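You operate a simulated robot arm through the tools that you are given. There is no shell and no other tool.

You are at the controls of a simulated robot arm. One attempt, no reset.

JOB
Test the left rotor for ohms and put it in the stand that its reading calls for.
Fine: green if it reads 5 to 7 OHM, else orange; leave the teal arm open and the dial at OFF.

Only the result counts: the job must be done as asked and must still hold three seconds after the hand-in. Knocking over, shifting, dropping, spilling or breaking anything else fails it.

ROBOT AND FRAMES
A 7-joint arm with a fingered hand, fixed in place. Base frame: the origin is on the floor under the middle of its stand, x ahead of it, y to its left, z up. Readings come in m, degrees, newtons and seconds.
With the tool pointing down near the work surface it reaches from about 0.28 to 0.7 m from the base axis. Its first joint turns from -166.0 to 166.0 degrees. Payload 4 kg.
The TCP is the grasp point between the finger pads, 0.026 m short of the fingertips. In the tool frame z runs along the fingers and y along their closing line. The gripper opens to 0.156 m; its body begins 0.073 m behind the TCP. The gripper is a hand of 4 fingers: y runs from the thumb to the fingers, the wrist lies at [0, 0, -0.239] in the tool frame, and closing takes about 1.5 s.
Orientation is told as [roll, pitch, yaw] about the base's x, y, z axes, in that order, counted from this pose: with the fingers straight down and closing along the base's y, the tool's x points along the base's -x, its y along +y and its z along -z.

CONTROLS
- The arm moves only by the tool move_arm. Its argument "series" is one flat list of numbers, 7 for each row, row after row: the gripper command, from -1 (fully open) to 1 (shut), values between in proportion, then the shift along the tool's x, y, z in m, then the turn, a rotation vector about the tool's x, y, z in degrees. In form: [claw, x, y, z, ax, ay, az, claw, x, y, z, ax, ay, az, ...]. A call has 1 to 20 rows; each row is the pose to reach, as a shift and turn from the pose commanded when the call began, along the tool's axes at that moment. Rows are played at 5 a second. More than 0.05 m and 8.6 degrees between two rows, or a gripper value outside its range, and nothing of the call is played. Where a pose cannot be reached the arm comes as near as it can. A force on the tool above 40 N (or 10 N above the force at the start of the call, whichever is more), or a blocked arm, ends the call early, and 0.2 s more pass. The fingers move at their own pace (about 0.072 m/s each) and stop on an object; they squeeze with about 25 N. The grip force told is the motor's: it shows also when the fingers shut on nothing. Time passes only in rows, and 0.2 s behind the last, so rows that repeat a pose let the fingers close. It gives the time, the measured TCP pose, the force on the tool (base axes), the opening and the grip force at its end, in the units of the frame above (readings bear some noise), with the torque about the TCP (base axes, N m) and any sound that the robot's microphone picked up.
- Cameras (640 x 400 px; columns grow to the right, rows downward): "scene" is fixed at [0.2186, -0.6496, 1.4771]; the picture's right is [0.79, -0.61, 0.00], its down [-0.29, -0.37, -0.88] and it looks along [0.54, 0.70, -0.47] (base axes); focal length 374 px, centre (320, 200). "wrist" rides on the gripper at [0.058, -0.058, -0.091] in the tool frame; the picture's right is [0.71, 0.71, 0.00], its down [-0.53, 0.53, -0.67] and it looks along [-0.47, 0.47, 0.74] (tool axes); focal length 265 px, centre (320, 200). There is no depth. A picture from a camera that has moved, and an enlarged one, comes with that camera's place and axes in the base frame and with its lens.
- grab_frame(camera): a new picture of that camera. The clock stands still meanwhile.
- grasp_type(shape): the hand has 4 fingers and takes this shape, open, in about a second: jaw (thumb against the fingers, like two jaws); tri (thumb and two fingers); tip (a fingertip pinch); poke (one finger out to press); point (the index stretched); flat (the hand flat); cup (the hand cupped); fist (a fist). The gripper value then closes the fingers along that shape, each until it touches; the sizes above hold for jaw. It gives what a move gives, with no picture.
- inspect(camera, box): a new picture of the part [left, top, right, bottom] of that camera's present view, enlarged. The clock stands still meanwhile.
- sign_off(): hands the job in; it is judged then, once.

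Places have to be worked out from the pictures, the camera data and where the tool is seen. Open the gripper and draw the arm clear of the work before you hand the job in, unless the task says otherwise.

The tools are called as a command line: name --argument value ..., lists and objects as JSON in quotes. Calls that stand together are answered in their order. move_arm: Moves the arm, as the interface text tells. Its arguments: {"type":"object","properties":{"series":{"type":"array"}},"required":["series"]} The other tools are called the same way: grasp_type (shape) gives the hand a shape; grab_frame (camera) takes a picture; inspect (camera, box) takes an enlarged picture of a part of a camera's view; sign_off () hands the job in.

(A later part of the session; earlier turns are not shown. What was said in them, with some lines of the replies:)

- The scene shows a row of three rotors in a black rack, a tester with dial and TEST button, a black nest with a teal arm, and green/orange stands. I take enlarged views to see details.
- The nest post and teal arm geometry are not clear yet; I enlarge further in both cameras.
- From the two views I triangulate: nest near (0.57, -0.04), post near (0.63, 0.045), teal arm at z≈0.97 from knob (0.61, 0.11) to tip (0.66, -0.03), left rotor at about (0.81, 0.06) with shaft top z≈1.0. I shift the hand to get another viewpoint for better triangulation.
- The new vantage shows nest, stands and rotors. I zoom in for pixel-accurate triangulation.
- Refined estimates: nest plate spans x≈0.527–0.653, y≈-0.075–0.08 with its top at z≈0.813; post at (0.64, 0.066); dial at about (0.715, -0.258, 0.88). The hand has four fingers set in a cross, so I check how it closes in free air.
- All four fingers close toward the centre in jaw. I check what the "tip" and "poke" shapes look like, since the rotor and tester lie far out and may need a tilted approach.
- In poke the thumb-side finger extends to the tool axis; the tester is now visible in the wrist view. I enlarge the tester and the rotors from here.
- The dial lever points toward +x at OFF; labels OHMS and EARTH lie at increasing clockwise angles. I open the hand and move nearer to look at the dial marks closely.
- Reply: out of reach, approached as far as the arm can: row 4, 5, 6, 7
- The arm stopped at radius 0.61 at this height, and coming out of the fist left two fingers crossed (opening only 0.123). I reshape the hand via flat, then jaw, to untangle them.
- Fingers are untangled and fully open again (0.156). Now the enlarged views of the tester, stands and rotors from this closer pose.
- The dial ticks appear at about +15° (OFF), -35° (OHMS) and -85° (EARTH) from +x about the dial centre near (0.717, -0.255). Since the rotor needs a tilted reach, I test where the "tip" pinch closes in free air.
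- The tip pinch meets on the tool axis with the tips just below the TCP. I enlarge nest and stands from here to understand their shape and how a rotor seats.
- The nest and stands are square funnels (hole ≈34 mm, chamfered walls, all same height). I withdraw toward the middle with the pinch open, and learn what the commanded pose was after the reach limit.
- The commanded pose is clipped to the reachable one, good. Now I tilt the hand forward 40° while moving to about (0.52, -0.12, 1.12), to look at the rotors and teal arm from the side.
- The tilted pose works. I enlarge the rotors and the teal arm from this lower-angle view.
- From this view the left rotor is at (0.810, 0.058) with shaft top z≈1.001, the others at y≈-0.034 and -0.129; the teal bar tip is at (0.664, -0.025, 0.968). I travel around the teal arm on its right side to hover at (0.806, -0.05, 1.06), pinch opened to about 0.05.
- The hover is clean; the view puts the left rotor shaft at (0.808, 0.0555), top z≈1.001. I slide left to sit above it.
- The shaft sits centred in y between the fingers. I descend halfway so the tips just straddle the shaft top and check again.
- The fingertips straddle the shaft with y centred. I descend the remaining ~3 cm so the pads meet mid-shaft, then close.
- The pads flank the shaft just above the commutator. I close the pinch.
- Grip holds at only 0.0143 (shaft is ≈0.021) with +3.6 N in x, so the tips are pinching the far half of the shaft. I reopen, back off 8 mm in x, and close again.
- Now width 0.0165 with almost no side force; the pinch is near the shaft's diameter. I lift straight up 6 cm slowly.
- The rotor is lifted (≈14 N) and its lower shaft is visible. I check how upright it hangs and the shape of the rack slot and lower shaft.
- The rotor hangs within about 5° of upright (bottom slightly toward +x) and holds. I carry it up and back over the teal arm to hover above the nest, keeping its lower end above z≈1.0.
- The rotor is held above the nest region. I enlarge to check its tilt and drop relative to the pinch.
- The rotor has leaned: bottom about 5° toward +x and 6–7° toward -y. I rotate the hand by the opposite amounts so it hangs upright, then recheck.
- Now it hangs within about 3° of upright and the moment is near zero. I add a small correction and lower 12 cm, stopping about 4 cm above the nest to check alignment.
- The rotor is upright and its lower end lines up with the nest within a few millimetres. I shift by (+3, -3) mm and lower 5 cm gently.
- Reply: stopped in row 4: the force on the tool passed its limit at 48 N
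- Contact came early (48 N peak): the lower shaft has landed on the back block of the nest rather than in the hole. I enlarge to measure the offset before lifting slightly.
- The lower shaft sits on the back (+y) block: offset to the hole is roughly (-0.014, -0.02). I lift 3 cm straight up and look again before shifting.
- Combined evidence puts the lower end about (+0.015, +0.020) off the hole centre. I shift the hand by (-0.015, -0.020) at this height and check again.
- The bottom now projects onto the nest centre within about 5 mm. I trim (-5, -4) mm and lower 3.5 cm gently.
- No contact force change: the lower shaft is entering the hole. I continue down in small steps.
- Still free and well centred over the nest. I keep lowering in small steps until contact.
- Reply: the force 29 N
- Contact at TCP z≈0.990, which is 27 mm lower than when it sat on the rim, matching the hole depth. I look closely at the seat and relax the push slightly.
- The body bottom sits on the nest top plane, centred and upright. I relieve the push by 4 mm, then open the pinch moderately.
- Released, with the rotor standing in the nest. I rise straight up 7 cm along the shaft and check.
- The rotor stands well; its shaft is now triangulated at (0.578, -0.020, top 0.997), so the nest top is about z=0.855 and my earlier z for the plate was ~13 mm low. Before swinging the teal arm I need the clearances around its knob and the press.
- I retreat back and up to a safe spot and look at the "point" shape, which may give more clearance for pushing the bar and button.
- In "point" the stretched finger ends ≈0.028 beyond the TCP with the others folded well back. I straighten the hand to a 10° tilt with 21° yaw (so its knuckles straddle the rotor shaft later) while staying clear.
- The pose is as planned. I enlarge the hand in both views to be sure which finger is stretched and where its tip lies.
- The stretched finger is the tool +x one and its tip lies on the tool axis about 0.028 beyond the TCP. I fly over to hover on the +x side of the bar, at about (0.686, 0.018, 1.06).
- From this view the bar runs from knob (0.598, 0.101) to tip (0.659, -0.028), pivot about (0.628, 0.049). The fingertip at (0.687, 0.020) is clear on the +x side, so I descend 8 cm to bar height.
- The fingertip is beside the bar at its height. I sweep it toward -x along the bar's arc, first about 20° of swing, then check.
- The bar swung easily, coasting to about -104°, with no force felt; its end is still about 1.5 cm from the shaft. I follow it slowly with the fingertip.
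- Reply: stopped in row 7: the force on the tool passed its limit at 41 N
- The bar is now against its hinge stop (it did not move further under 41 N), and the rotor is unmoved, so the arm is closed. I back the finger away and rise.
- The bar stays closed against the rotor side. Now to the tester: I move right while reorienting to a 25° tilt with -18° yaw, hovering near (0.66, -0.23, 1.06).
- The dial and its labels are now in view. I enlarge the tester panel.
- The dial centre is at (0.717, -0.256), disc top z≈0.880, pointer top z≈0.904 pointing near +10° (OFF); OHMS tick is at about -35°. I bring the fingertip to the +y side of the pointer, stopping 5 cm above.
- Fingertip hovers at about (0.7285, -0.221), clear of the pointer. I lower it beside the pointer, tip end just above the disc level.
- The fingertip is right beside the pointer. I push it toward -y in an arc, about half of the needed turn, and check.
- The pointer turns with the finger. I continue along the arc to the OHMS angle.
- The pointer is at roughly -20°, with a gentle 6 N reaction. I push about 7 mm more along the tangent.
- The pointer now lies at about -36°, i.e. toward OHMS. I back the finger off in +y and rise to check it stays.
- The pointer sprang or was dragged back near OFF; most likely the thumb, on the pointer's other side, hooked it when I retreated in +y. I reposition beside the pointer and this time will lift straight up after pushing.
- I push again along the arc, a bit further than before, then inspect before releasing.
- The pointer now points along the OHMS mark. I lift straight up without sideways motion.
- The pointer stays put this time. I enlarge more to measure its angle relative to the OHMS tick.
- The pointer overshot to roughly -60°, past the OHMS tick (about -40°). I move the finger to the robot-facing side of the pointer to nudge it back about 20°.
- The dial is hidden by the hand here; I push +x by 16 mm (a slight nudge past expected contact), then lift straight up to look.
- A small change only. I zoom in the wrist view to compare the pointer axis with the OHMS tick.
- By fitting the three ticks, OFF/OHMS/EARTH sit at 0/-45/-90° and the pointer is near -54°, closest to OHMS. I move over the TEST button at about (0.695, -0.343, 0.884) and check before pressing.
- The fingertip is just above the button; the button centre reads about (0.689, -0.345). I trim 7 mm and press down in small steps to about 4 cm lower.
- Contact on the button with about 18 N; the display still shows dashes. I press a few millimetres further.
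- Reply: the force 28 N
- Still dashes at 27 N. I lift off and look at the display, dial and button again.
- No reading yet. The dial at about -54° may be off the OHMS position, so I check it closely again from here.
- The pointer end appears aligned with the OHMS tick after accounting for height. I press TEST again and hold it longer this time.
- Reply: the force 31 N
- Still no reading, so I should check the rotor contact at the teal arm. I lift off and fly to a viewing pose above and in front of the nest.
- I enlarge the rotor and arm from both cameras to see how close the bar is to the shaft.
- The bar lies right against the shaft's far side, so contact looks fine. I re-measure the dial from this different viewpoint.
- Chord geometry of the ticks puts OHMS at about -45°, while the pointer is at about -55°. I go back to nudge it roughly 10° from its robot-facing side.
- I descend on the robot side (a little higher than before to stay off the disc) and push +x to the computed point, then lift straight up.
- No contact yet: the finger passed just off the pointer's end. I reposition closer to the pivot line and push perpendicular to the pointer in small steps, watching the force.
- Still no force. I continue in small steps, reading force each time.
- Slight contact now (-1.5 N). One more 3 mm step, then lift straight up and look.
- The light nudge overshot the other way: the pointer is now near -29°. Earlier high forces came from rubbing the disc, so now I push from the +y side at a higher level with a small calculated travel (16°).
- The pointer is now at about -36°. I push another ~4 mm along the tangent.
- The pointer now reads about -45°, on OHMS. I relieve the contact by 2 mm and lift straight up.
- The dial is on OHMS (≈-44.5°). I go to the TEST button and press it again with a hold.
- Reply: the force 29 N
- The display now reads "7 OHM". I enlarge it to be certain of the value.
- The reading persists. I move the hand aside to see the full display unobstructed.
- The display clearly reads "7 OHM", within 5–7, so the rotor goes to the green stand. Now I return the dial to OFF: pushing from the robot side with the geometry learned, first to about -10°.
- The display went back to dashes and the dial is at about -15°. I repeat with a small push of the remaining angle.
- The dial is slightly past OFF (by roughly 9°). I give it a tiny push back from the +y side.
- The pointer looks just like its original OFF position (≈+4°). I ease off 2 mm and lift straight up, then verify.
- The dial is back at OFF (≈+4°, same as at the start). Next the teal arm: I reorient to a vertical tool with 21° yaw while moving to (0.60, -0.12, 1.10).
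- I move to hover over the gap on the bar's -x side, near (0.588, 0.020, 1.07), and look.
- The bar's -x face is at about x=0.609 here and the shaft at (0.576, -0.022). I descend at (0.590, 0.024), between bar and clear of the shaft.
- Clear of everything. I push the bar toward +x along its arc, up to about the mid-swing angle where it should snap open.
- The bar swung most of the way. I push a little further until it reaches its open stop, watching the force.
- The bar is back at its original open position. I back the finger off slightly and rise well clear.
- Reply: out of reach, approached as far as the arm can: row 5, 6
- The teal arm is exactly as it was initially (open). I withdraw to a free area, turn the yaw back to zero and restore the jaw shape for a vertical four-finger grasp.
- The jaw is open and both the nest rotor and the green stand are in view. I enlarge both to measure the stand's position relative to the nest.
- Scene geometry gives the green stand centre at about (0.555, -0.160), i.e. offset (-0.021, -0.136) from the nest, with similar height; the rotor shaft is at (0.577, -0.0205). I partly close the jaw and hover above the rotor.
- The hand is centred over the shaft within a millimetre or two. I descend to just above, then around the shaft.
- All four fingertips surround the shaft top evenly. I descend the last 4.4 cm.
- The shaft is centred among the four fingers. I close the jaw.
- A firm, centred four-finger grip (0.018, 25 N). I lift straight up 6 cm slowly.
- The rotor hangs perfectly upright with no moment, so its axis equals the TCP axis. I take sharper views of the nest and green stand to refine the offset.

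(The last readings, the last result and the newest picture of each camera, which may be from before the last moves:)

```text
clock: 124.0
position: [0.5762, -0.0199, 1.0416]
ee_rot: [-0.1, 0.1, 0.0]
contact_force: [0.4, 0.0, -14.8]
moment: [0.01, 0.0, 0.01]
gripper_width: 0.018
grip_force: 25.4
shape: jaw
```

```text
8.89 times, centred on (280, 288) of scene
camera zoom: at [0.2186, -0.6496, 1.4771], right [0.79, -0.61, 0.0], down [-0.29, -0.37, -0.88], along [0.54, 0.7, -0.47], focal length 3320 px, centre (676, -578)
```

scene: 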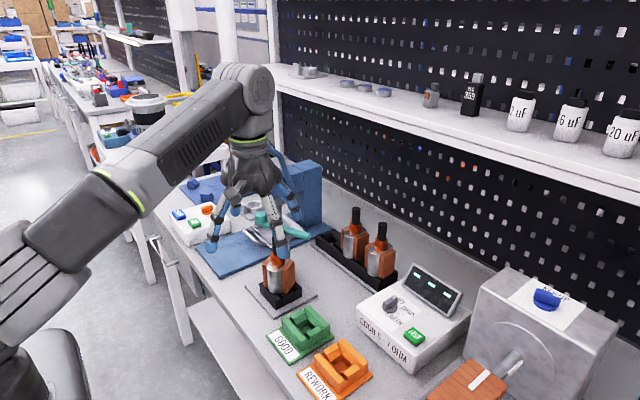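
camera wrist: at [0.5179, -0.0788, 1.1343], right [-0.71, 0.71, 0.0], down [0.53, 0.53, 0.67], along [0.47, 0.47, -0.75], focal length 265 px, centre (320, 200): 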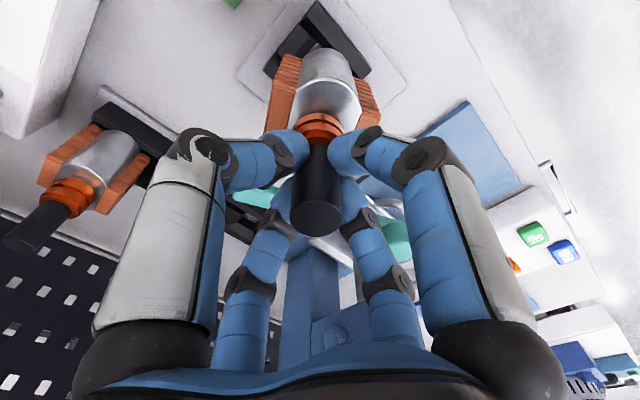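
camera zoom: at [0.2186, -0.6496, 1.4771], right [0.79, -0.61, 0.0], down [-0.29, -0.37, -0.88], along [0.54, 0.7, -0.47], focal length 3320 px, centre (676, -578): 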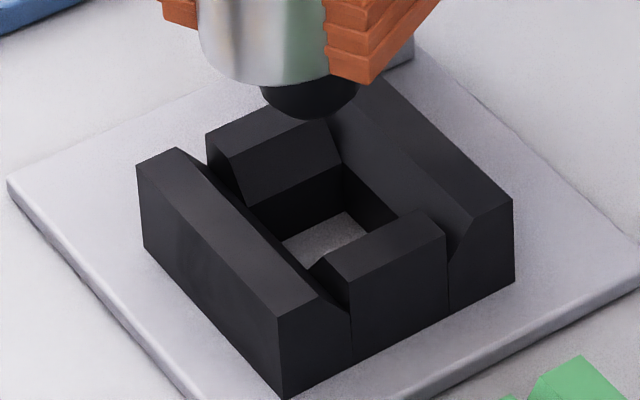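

The green block top is at about z=0.8525 and its centre at about (0.5565, -0.156). I carry the rotor there at a safe height.

move_arm --series '[1, 0, 0, -0.025, 0, 0, 0, 1, 0.0039, -0.0272, -0.025, 0, 0, 0, 1, 0.0079, -0.0544, -0.025, 0, 0, 0, 1, 0.0118, -0.0817, -0.025, 0, 0, 0, 1, 0.0158, -0.1089, -0.025, 0, 0, 0, 1, 0.0197, -0.1361, -0.025, 0, 0, 0, 1, 0.0197, -0.1361, -0.01, 0, 0, 0, 1, 0.0197, -0.1361, 0.005, 0, 0, 0, 1, 0.0197, -0.1361, 0.005, 0, 0, 0]'

inspect --camera "scene" --box '[255, 255, 345, 370]'

inspect --camera "scene" --box '[278, 300, 328, 350]'

grab_frame --camera "wrist"

```text
clock: 126.0
position: [0.5551, -0.1576, 1.0381]
ee_rot: [-0.2, 0.1, 0.0]
contact_force: [0.0, 0.2, -13.3]
moment: [0.04, -0.03, 0.01]
gripper_width: 0.0181
grip_force: 25.2
shape: jaw
```

```text
3.48 times, centred on (300, 312) of scene
camera zoom: at [0.2186, -0.6496, 1.4771], right [0.79, -0.61, 0.0], down [-0.29, -0.37, -0.88], along [0.54, 0.7, -0.47], focal length 1299 px, centre (390, -191)
```

zoom: 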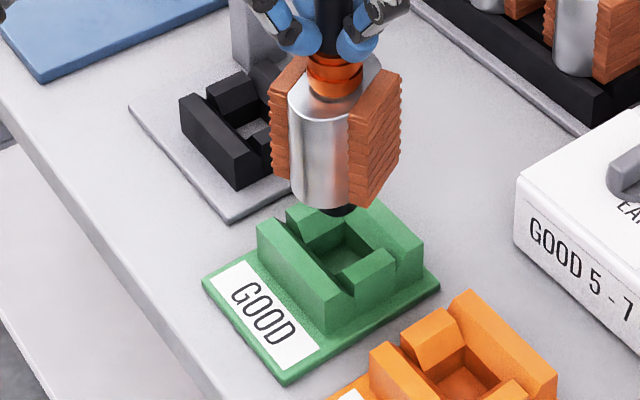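

```text
8.00 times, centred on (303, 325) of scene
camera zoom: at [0.2186, -0.6496, 1.4771], right [0.79, -0.61, 0.0], down [-0.29, -0.37, -0.88], along [0.54, 0.7, -0.47], focal length 2988 px, centre (456, -800)
```

zoom: 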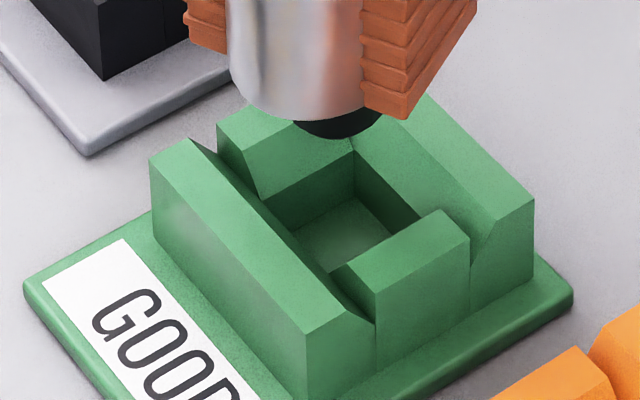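

```text
taken
camera wrist: at [0.4975, -0.2166, 1.1298], right [-0.71, 0.71, 0.0], down [0.53, 0.53, 0.67], along [0.47, 0.47, -0.75], focal length 265 px, centre (320, 200)
```

wrist: 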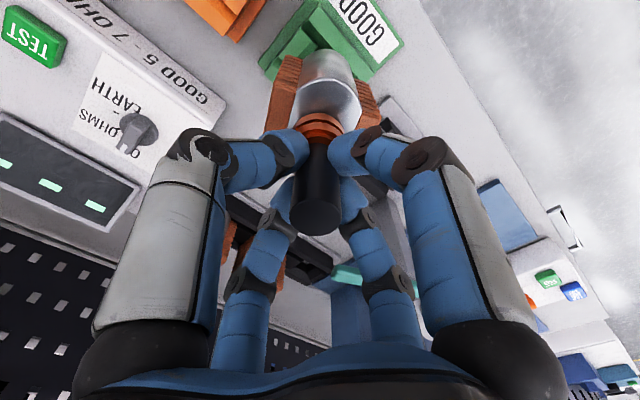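

The lower shaft is nearly over the hole; a small (+1.5, +2.5) mm correction brings it to the computed centre. I lower gently, first 3.5 cm.

move_arm --series '[1, -0.0015, 0.0025, 0.003, 0, 0, 0, 1, -0.0015, 0.0025, 0.01, 0, 0, 0, 1, -0.0015, 0.0025, 0.017, 0, 0, 0, 1, -0.0015, 0.0025, 0.024, 0, 0, 0, 1, -0.0015, 0.0025, 0.03, 0, 0, 0, 1, -0.0015, 0.0025, 0.035, 0, 0, 0, 1, -0.0015, 0.0025, 0.035, 0, 0, 0]'

inspect --camera "scene" --box '[270, 280, 335, 350]'

```text
clock: 127.5
position: [0.5577, -0.155, 1.0044]
ee_rot: [-0.1, 0.1, 0.0]
contact_force: [0.0, 0.3, -12.0]
moment: [-0.05, 0.01, -0.02]
gripper_width: 0.0179
grip_force: 24.8
shape: jaw
```

```text
5.71 times, centred on (302, 315) of scene
camera zoom: at [0.2186, -0.6496, 1.4771], right [0.79, -0.61, 0.0], down [-0.29, -0.37, -0.88], along [0.54, 0.7, -0.47], focal length 2135 px, centre (420, -457)
```

zoom: 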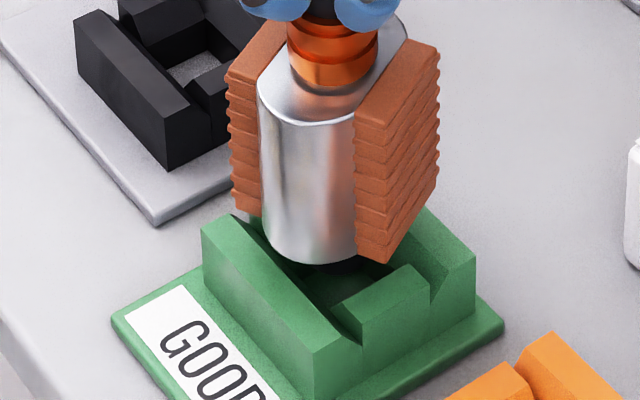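

The lower shaft is entering the funnel; force is essentially unchanged. I continue in small steps, watching the force.

move_arm --series '[1, 0, 0, 0.003, 0, 0, 0, 1, 0, 0, 0.006, 0, 0, 0, 1, 0, 0, 0.009, 0, 0, 0]'

move_arm --series '[1, 0, 0, 0.003, 0, 0, 0, 1, 0, 0, 0.006, 0, 0, 0]'

inspect --camera "scene" --box '[270, 280, 335, 350]'

```text
clock: 128.3
position: [0.5578, -0.1546, 0.9939]
ee_rot: [-0.1, 0.1, 0.0]
contact_force: [-0.8, -0.9, -14.0]
moment: [-0.07, -0.03, -0.03]
gripper_width: 0.0178
grip_force: 24.9
shape: jaw
```

```text
clock: 128.9
position: [0.5575, -0.1536, 0.9874]
ee_rot: [-0.1, 0.1, 0.0]
contact_force: [-0.6, 0.0, -14.1]
moment: [-0.05, 0.02, -0.02]
gripper_width: 0.0179
grip_force: 25.0
shape: jaw
```

```text
5.71 times, centred on (302, 315) of scene
camera zoom: at [0.2186, -0.6496, 1.4771], right [0.79, -0.61, 0.0], down [-0.29, -0.37, -0.88], along [0.54, 0.7, -0.47], focal length 2135 px, centre (420, -457)
```

zoom: 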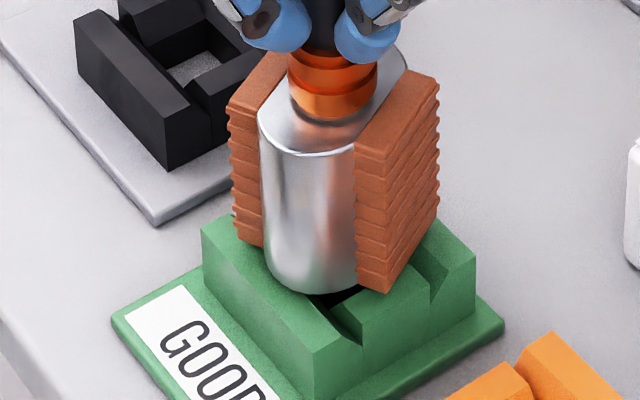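

Still free and well centred in the funnel. A few more millimetres to seat.

move_arm --series '[1, 0, 0, 0.002, 0, 0, 0, 1, 0, 0, 0.004, 0, 0, 0]'

move_arm --series '[1, 0, 0, 0.002, 0, 0, 0, 1, 0, 0, 0.004, 0, 0, 0]'

inspect --camera "scene" --box '[270, 280, 335, 350]'

```text
clock: 129.6
position: [0.5581, -0.1555, 0.9847]
ee_rot: [-0.1, 0.0, 0.0]
contact_force: [0.5, -0.6, -13.3]
moment: [-0.06, -0.02, 0.01]
gripper_width: 0.0182
grip_force: 25.0
shape: jaw
```

```text
clock: 130.2
position: [0.558, -0.1537, 0.9835]
ee_rot: [-0.2, -0.2, 0.0]
contact_force: [2.4, -3.3, 14.5]
moment: [-0.18, -0.01, 0.04]
gripper_width: 0.0183
grip_force: 25.1
shape: jaw
```

```text
5.71 times, centred on (302, 315) of scene
camera zoom: at [0.2186, -0.6496, 1.4771], right [0.79, -0.61, 0.0], down [-0.29, -0.37, -0.88], along [0.54, 0.7, -0.47], focal length 2135 px, centre (420, -457)
```

zoom: 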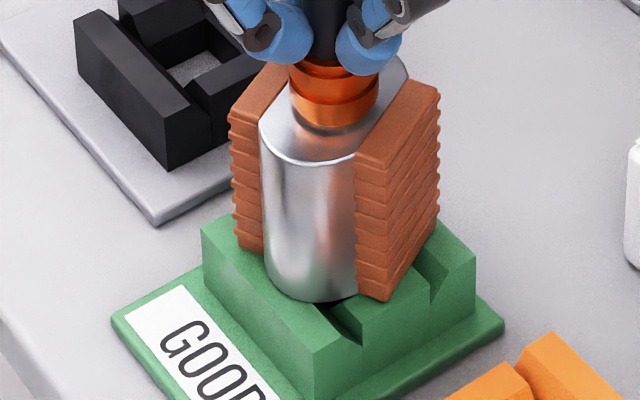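

Contact at z≈0.983, the same height as in the nest: the rotor is seated. I relieve the push and open the jaw moderately.

move_arm --series '[1, 0, 0, -0.002, 0, 0, 0, 1, 0, 0, -0.003, 0, 0, 0]'

move_arm --series '[0.6, 0, 0, 0, 0, 0, 0, 0.45, 0, 0, 0, 0, 0, 0, 0.3, 0, 0, 0, 0, 0, 0, 0.23, 0, 0, 0, 0, 0, 0, 0.23, 0, 0, 0, 0, 0, 0]'

inspect --camera "scene" --box '[260, 240, 345, 350]'

grab_frame --camera "wrist"

```text
clock: 130.8
position: [0.5585, -0.1549, 0.9836]
ee_rot: [-0.1, 0.1, -0.1]
contact_force: [2.7, -4.1, 4.2]
moment: [-0.12, -0.04, 0.05]
gripper_width: 0.0182
grip_force: 25.1
shape: jaw
```

```text
clock: 131.9
position: [0.5581, -0.1538, 0.9835]
ee_rot: [-0.1, 0.0, 0.0]
contact_force: [-0.3, 0.2, -0.6]
moment: [-0.02, 0.02, -0.03]
gripper_width: 0.0598
grip_force: 0.1
shape: jaw
```

```text
3.64 times, centred on (302, 295) of scene
camera zoom: at [0.2186, -0.6496, 1.4771], right [0.79, -0.61, 0.0], down [-0.29, -0.37, -0.88], along [0.54, 0.7, -0.47], focal length 1358 px, centre (384, -146)
```

zoom: 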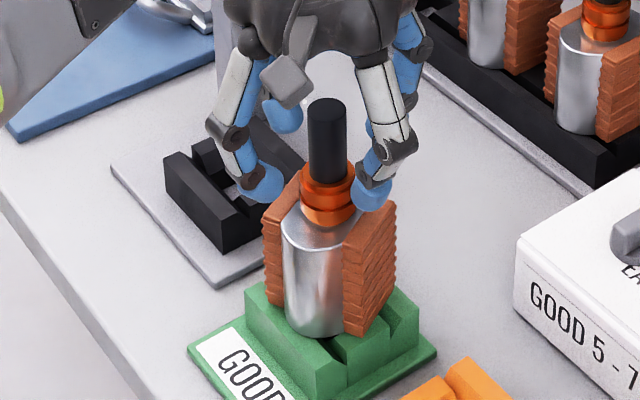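

```text
taken
camera wrist: at [0.4999, -0.213, 1.0754], right [-0.71, 0.71, 0.0], down [0.53, 0.53, 0.67], along [0.47, 0.47, -0.75], focal length 265 px, centre (320, 200)
```

wrist: 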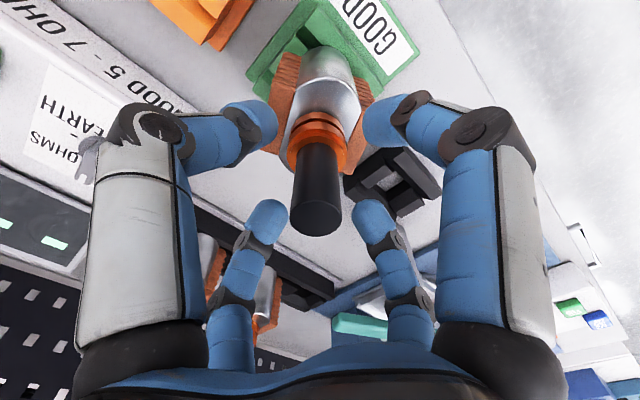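

Released and standing upright in the green stand. I rise straight up.

move_arm --series '[0.23, 0, 0, -0.02, 0, 0, 0, 0.23, 0, 0, -0.045, 0, 0, 0, 0.23, 0, 0, -0.08, 0, 0, 0, 0.23, 0, 0, -0.12, 0, 0, 0, 0.23, 0.04, 0, -0.13, 0, 0, 0, 0.23, 0.08, 0, -0.14, 0, 0, 0, 0.23, 0.12, 0, -0.15, 0, 0, 0, 0.23, 0.16, 0, -0.16, 0, 0, 0, 0.23, 0.2, 0, -0.17, 0, 0, 0, 0.23, 0.2, 0, -0.17, 0, 0, 0]'

grab_frame --camera "scene"

inspect --camera "scene" --box '[260, 260, 345, 370]'

inspect --camera "scene" --box '[378, 280, 428, 330]'

inspect --camera "scene" --box '[232, 190, 328, 250]'

```text
clock: 134.2
position: [0.3573, -0.1553, 1.155]
ee_rot: [0.0, 0.1, 0.1]
contact_force: [0.1, 0.5, 0.1]
moment: [-0.01, 0.0, 0.0]
gripper_width: 0.0597
grip_force: 0.0
shape: jaw
```

```text
taken
```

scene: 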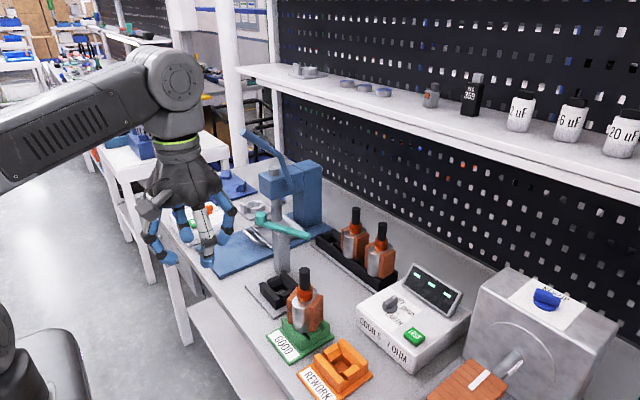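

```text
3.64 times, centred on (302, 315) of scene
camera zoom: at [0.2186, -0.6496, 1.4771], right [0.79, -0.61, 0.0], down [-0.29, -0.37, -0.88], along [0.54, 0.7, -0.47], focal length 1358 px, centre (384, -218)
```

zoom: 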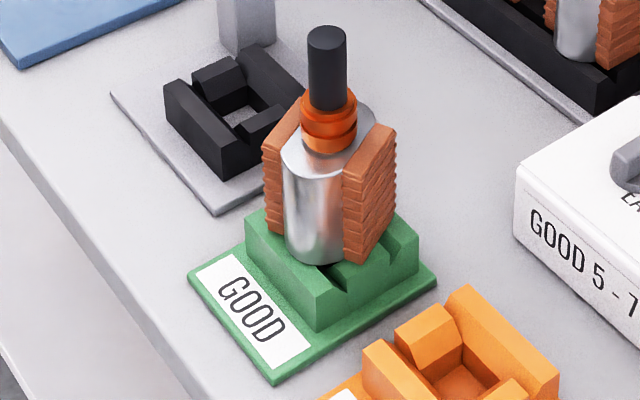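

```text
8.00 times, centred on (403, 305) of scene
camera zoom: at [0.2186, -0.6496, 1.4771], right [0.79, -0.61, 0.0], down [-0.29, -0.37, -0.88], along [0.54, 0.7, -0.47], focal length 2988 px, centre (-344, -640)
```

zoom: 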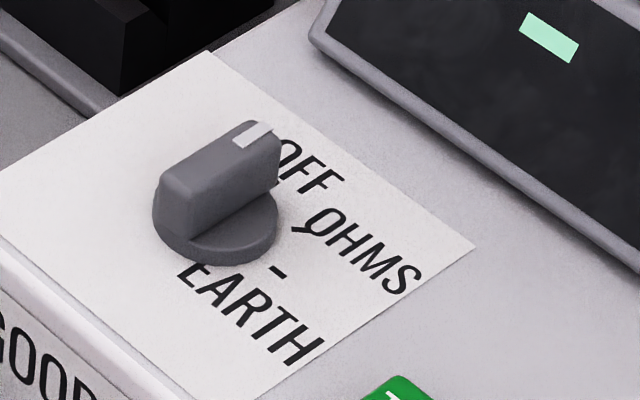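

```text
6.67 times, centred on (280, 220) of scene
camera zoom: at [0.2186, -0.6496, 1.4771], right [0.79, -0.61, 0.0], down [-0.29, -0.37, -0.88], along [0.54, 0.7, -0.47], focal length 2490 px, centre (587, 67)
```

zoom: 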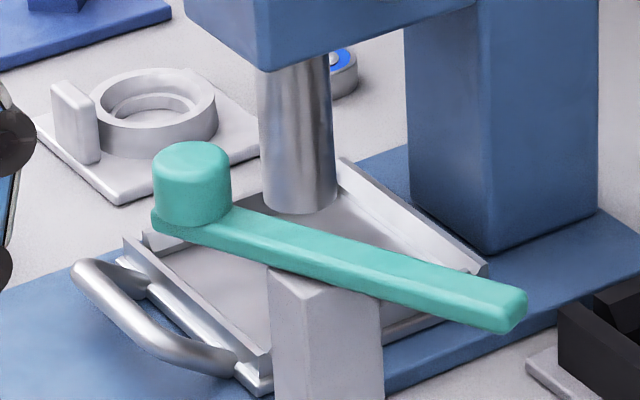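

The rotor stands upright in the green stand and the teal arm is open. I compare the dial with my very first OFF pictures using the same zoom boxes.

inspect --camera "scene" --box '[370, 280, 440, 350]'

inspect --camera "scene" --box '[340, 250, 490, 380]'

```text
5.71 times, centred on (405, 315) of scene
camera zoom: at [0.2186, -0.6496, 1.4771], right [0.79, -0.61, 0.0], down [-0.29, -0.37, -0.88], along [0.54, 0.7, -0.47], focal length 2135 px, centre (-166, -457)
```

zoom: 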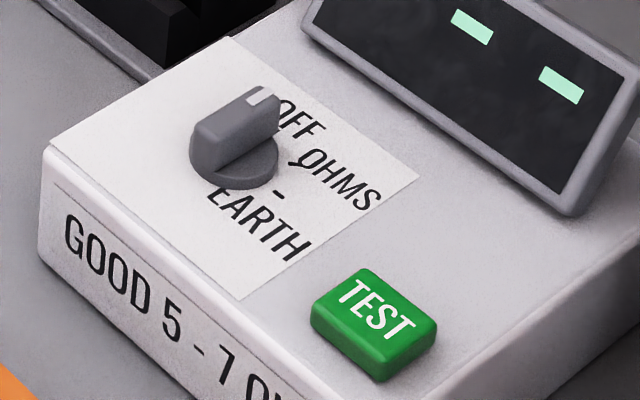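

```text
3.08 times, centred on (415, 315) of scene
camera zoom: at [0.2186, -0.6496, 1.4771], right [0.79, -0.61, 0.0], down [-0.29, -0.37, -0.88], along [0.54, 0.7, -0.47], focal length 1149 px, centre (28, -154)
```

zoom: 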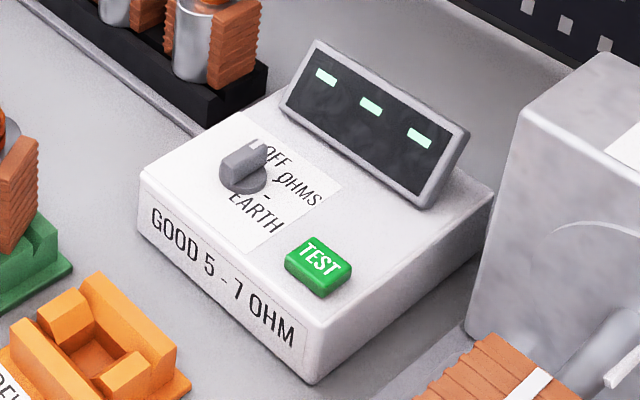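

The dial looks identical to its original OFF state, and the display shows dashes. I open the hand fully, clear of the work, and take a last look.

move_arm --series '[-0.3, 0.01, 0, -0.01, 0, 0, 0, -1, 0.02, 0, -0.02, 0, 0, 0, -1, 0.02, 0, -0.02, 0, 0, 0, -1, 0.02, 0, -0.02, 0, 0, 0, -1, 0.02, 0, -0.02, 0, 0, 0, -1, 0.02, 0, -0.02, 0, 0, 0]'

grab_frame --camera "scene"

grab_frame --camera "wrist"

```text
clock: 135.6
position: [0.3387, -0.1541, 1.175]
ee_rot: [0.0, 0.0, -0.1]
contact_force: [1.3, 1.0, -0.1]
moment: [-0.02, 0.02, 0.0]
gripper_width: 0.1559
grip_force: 0.0
shape: jaw
```

```text
taken
```

scene: 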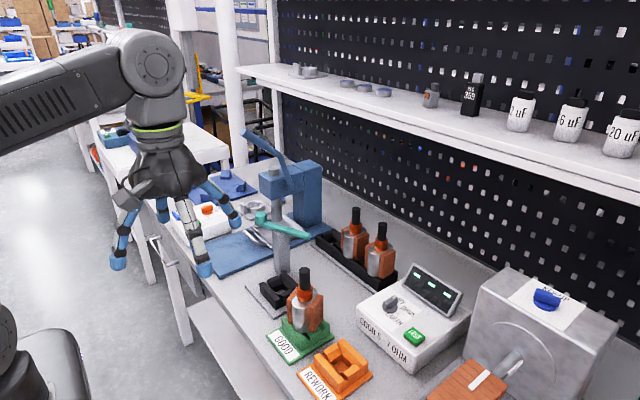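

```text
taken
camera wrist: at [0.2801, -0.2135, 1.2667], right [-0.71, 0.71, 0.0], down [0.53, 0.53, 0.67], along [0.47, 0.47, -0.75], focal length 265 px, centre (320, 200)
```

wrist: 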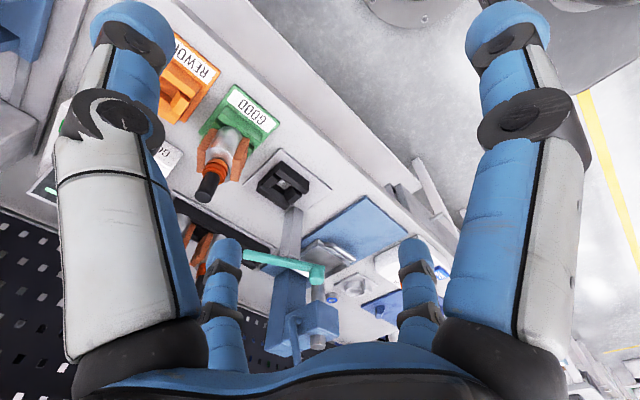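

Everything is in its required state: rotor (7 OHM) in the green stand, teal arm open, dial at OFF, other rotors untouched, hand open and clear. I hand the job in.

sign_off

```text
The job is handed in.
```

The left rotor read **7 OHM**, which is within 5 to 7, so it is now standing upright in the green stand. I have handed the job in.

- **Teal arm:** open, in the same position as at the start.
- **Dial:** back at OFF, matching the first pictures.
- **Other items:** the other two rotors, the orange stand and the rest of the bench look unmoved in the last picture.
- **Hand:** open and drawn back clear of the work.

Two contacts went over the 40 N limit. The rotor first landed on the rim of the black nest at 48 N, and I pressed the teal arm against its closed stop at 41 N. Neither moved anything that I could see.

The first presses of TEST gave no reading because the dial was slightly past OHMS. Once I set it correctly, the reading came up on the next press.
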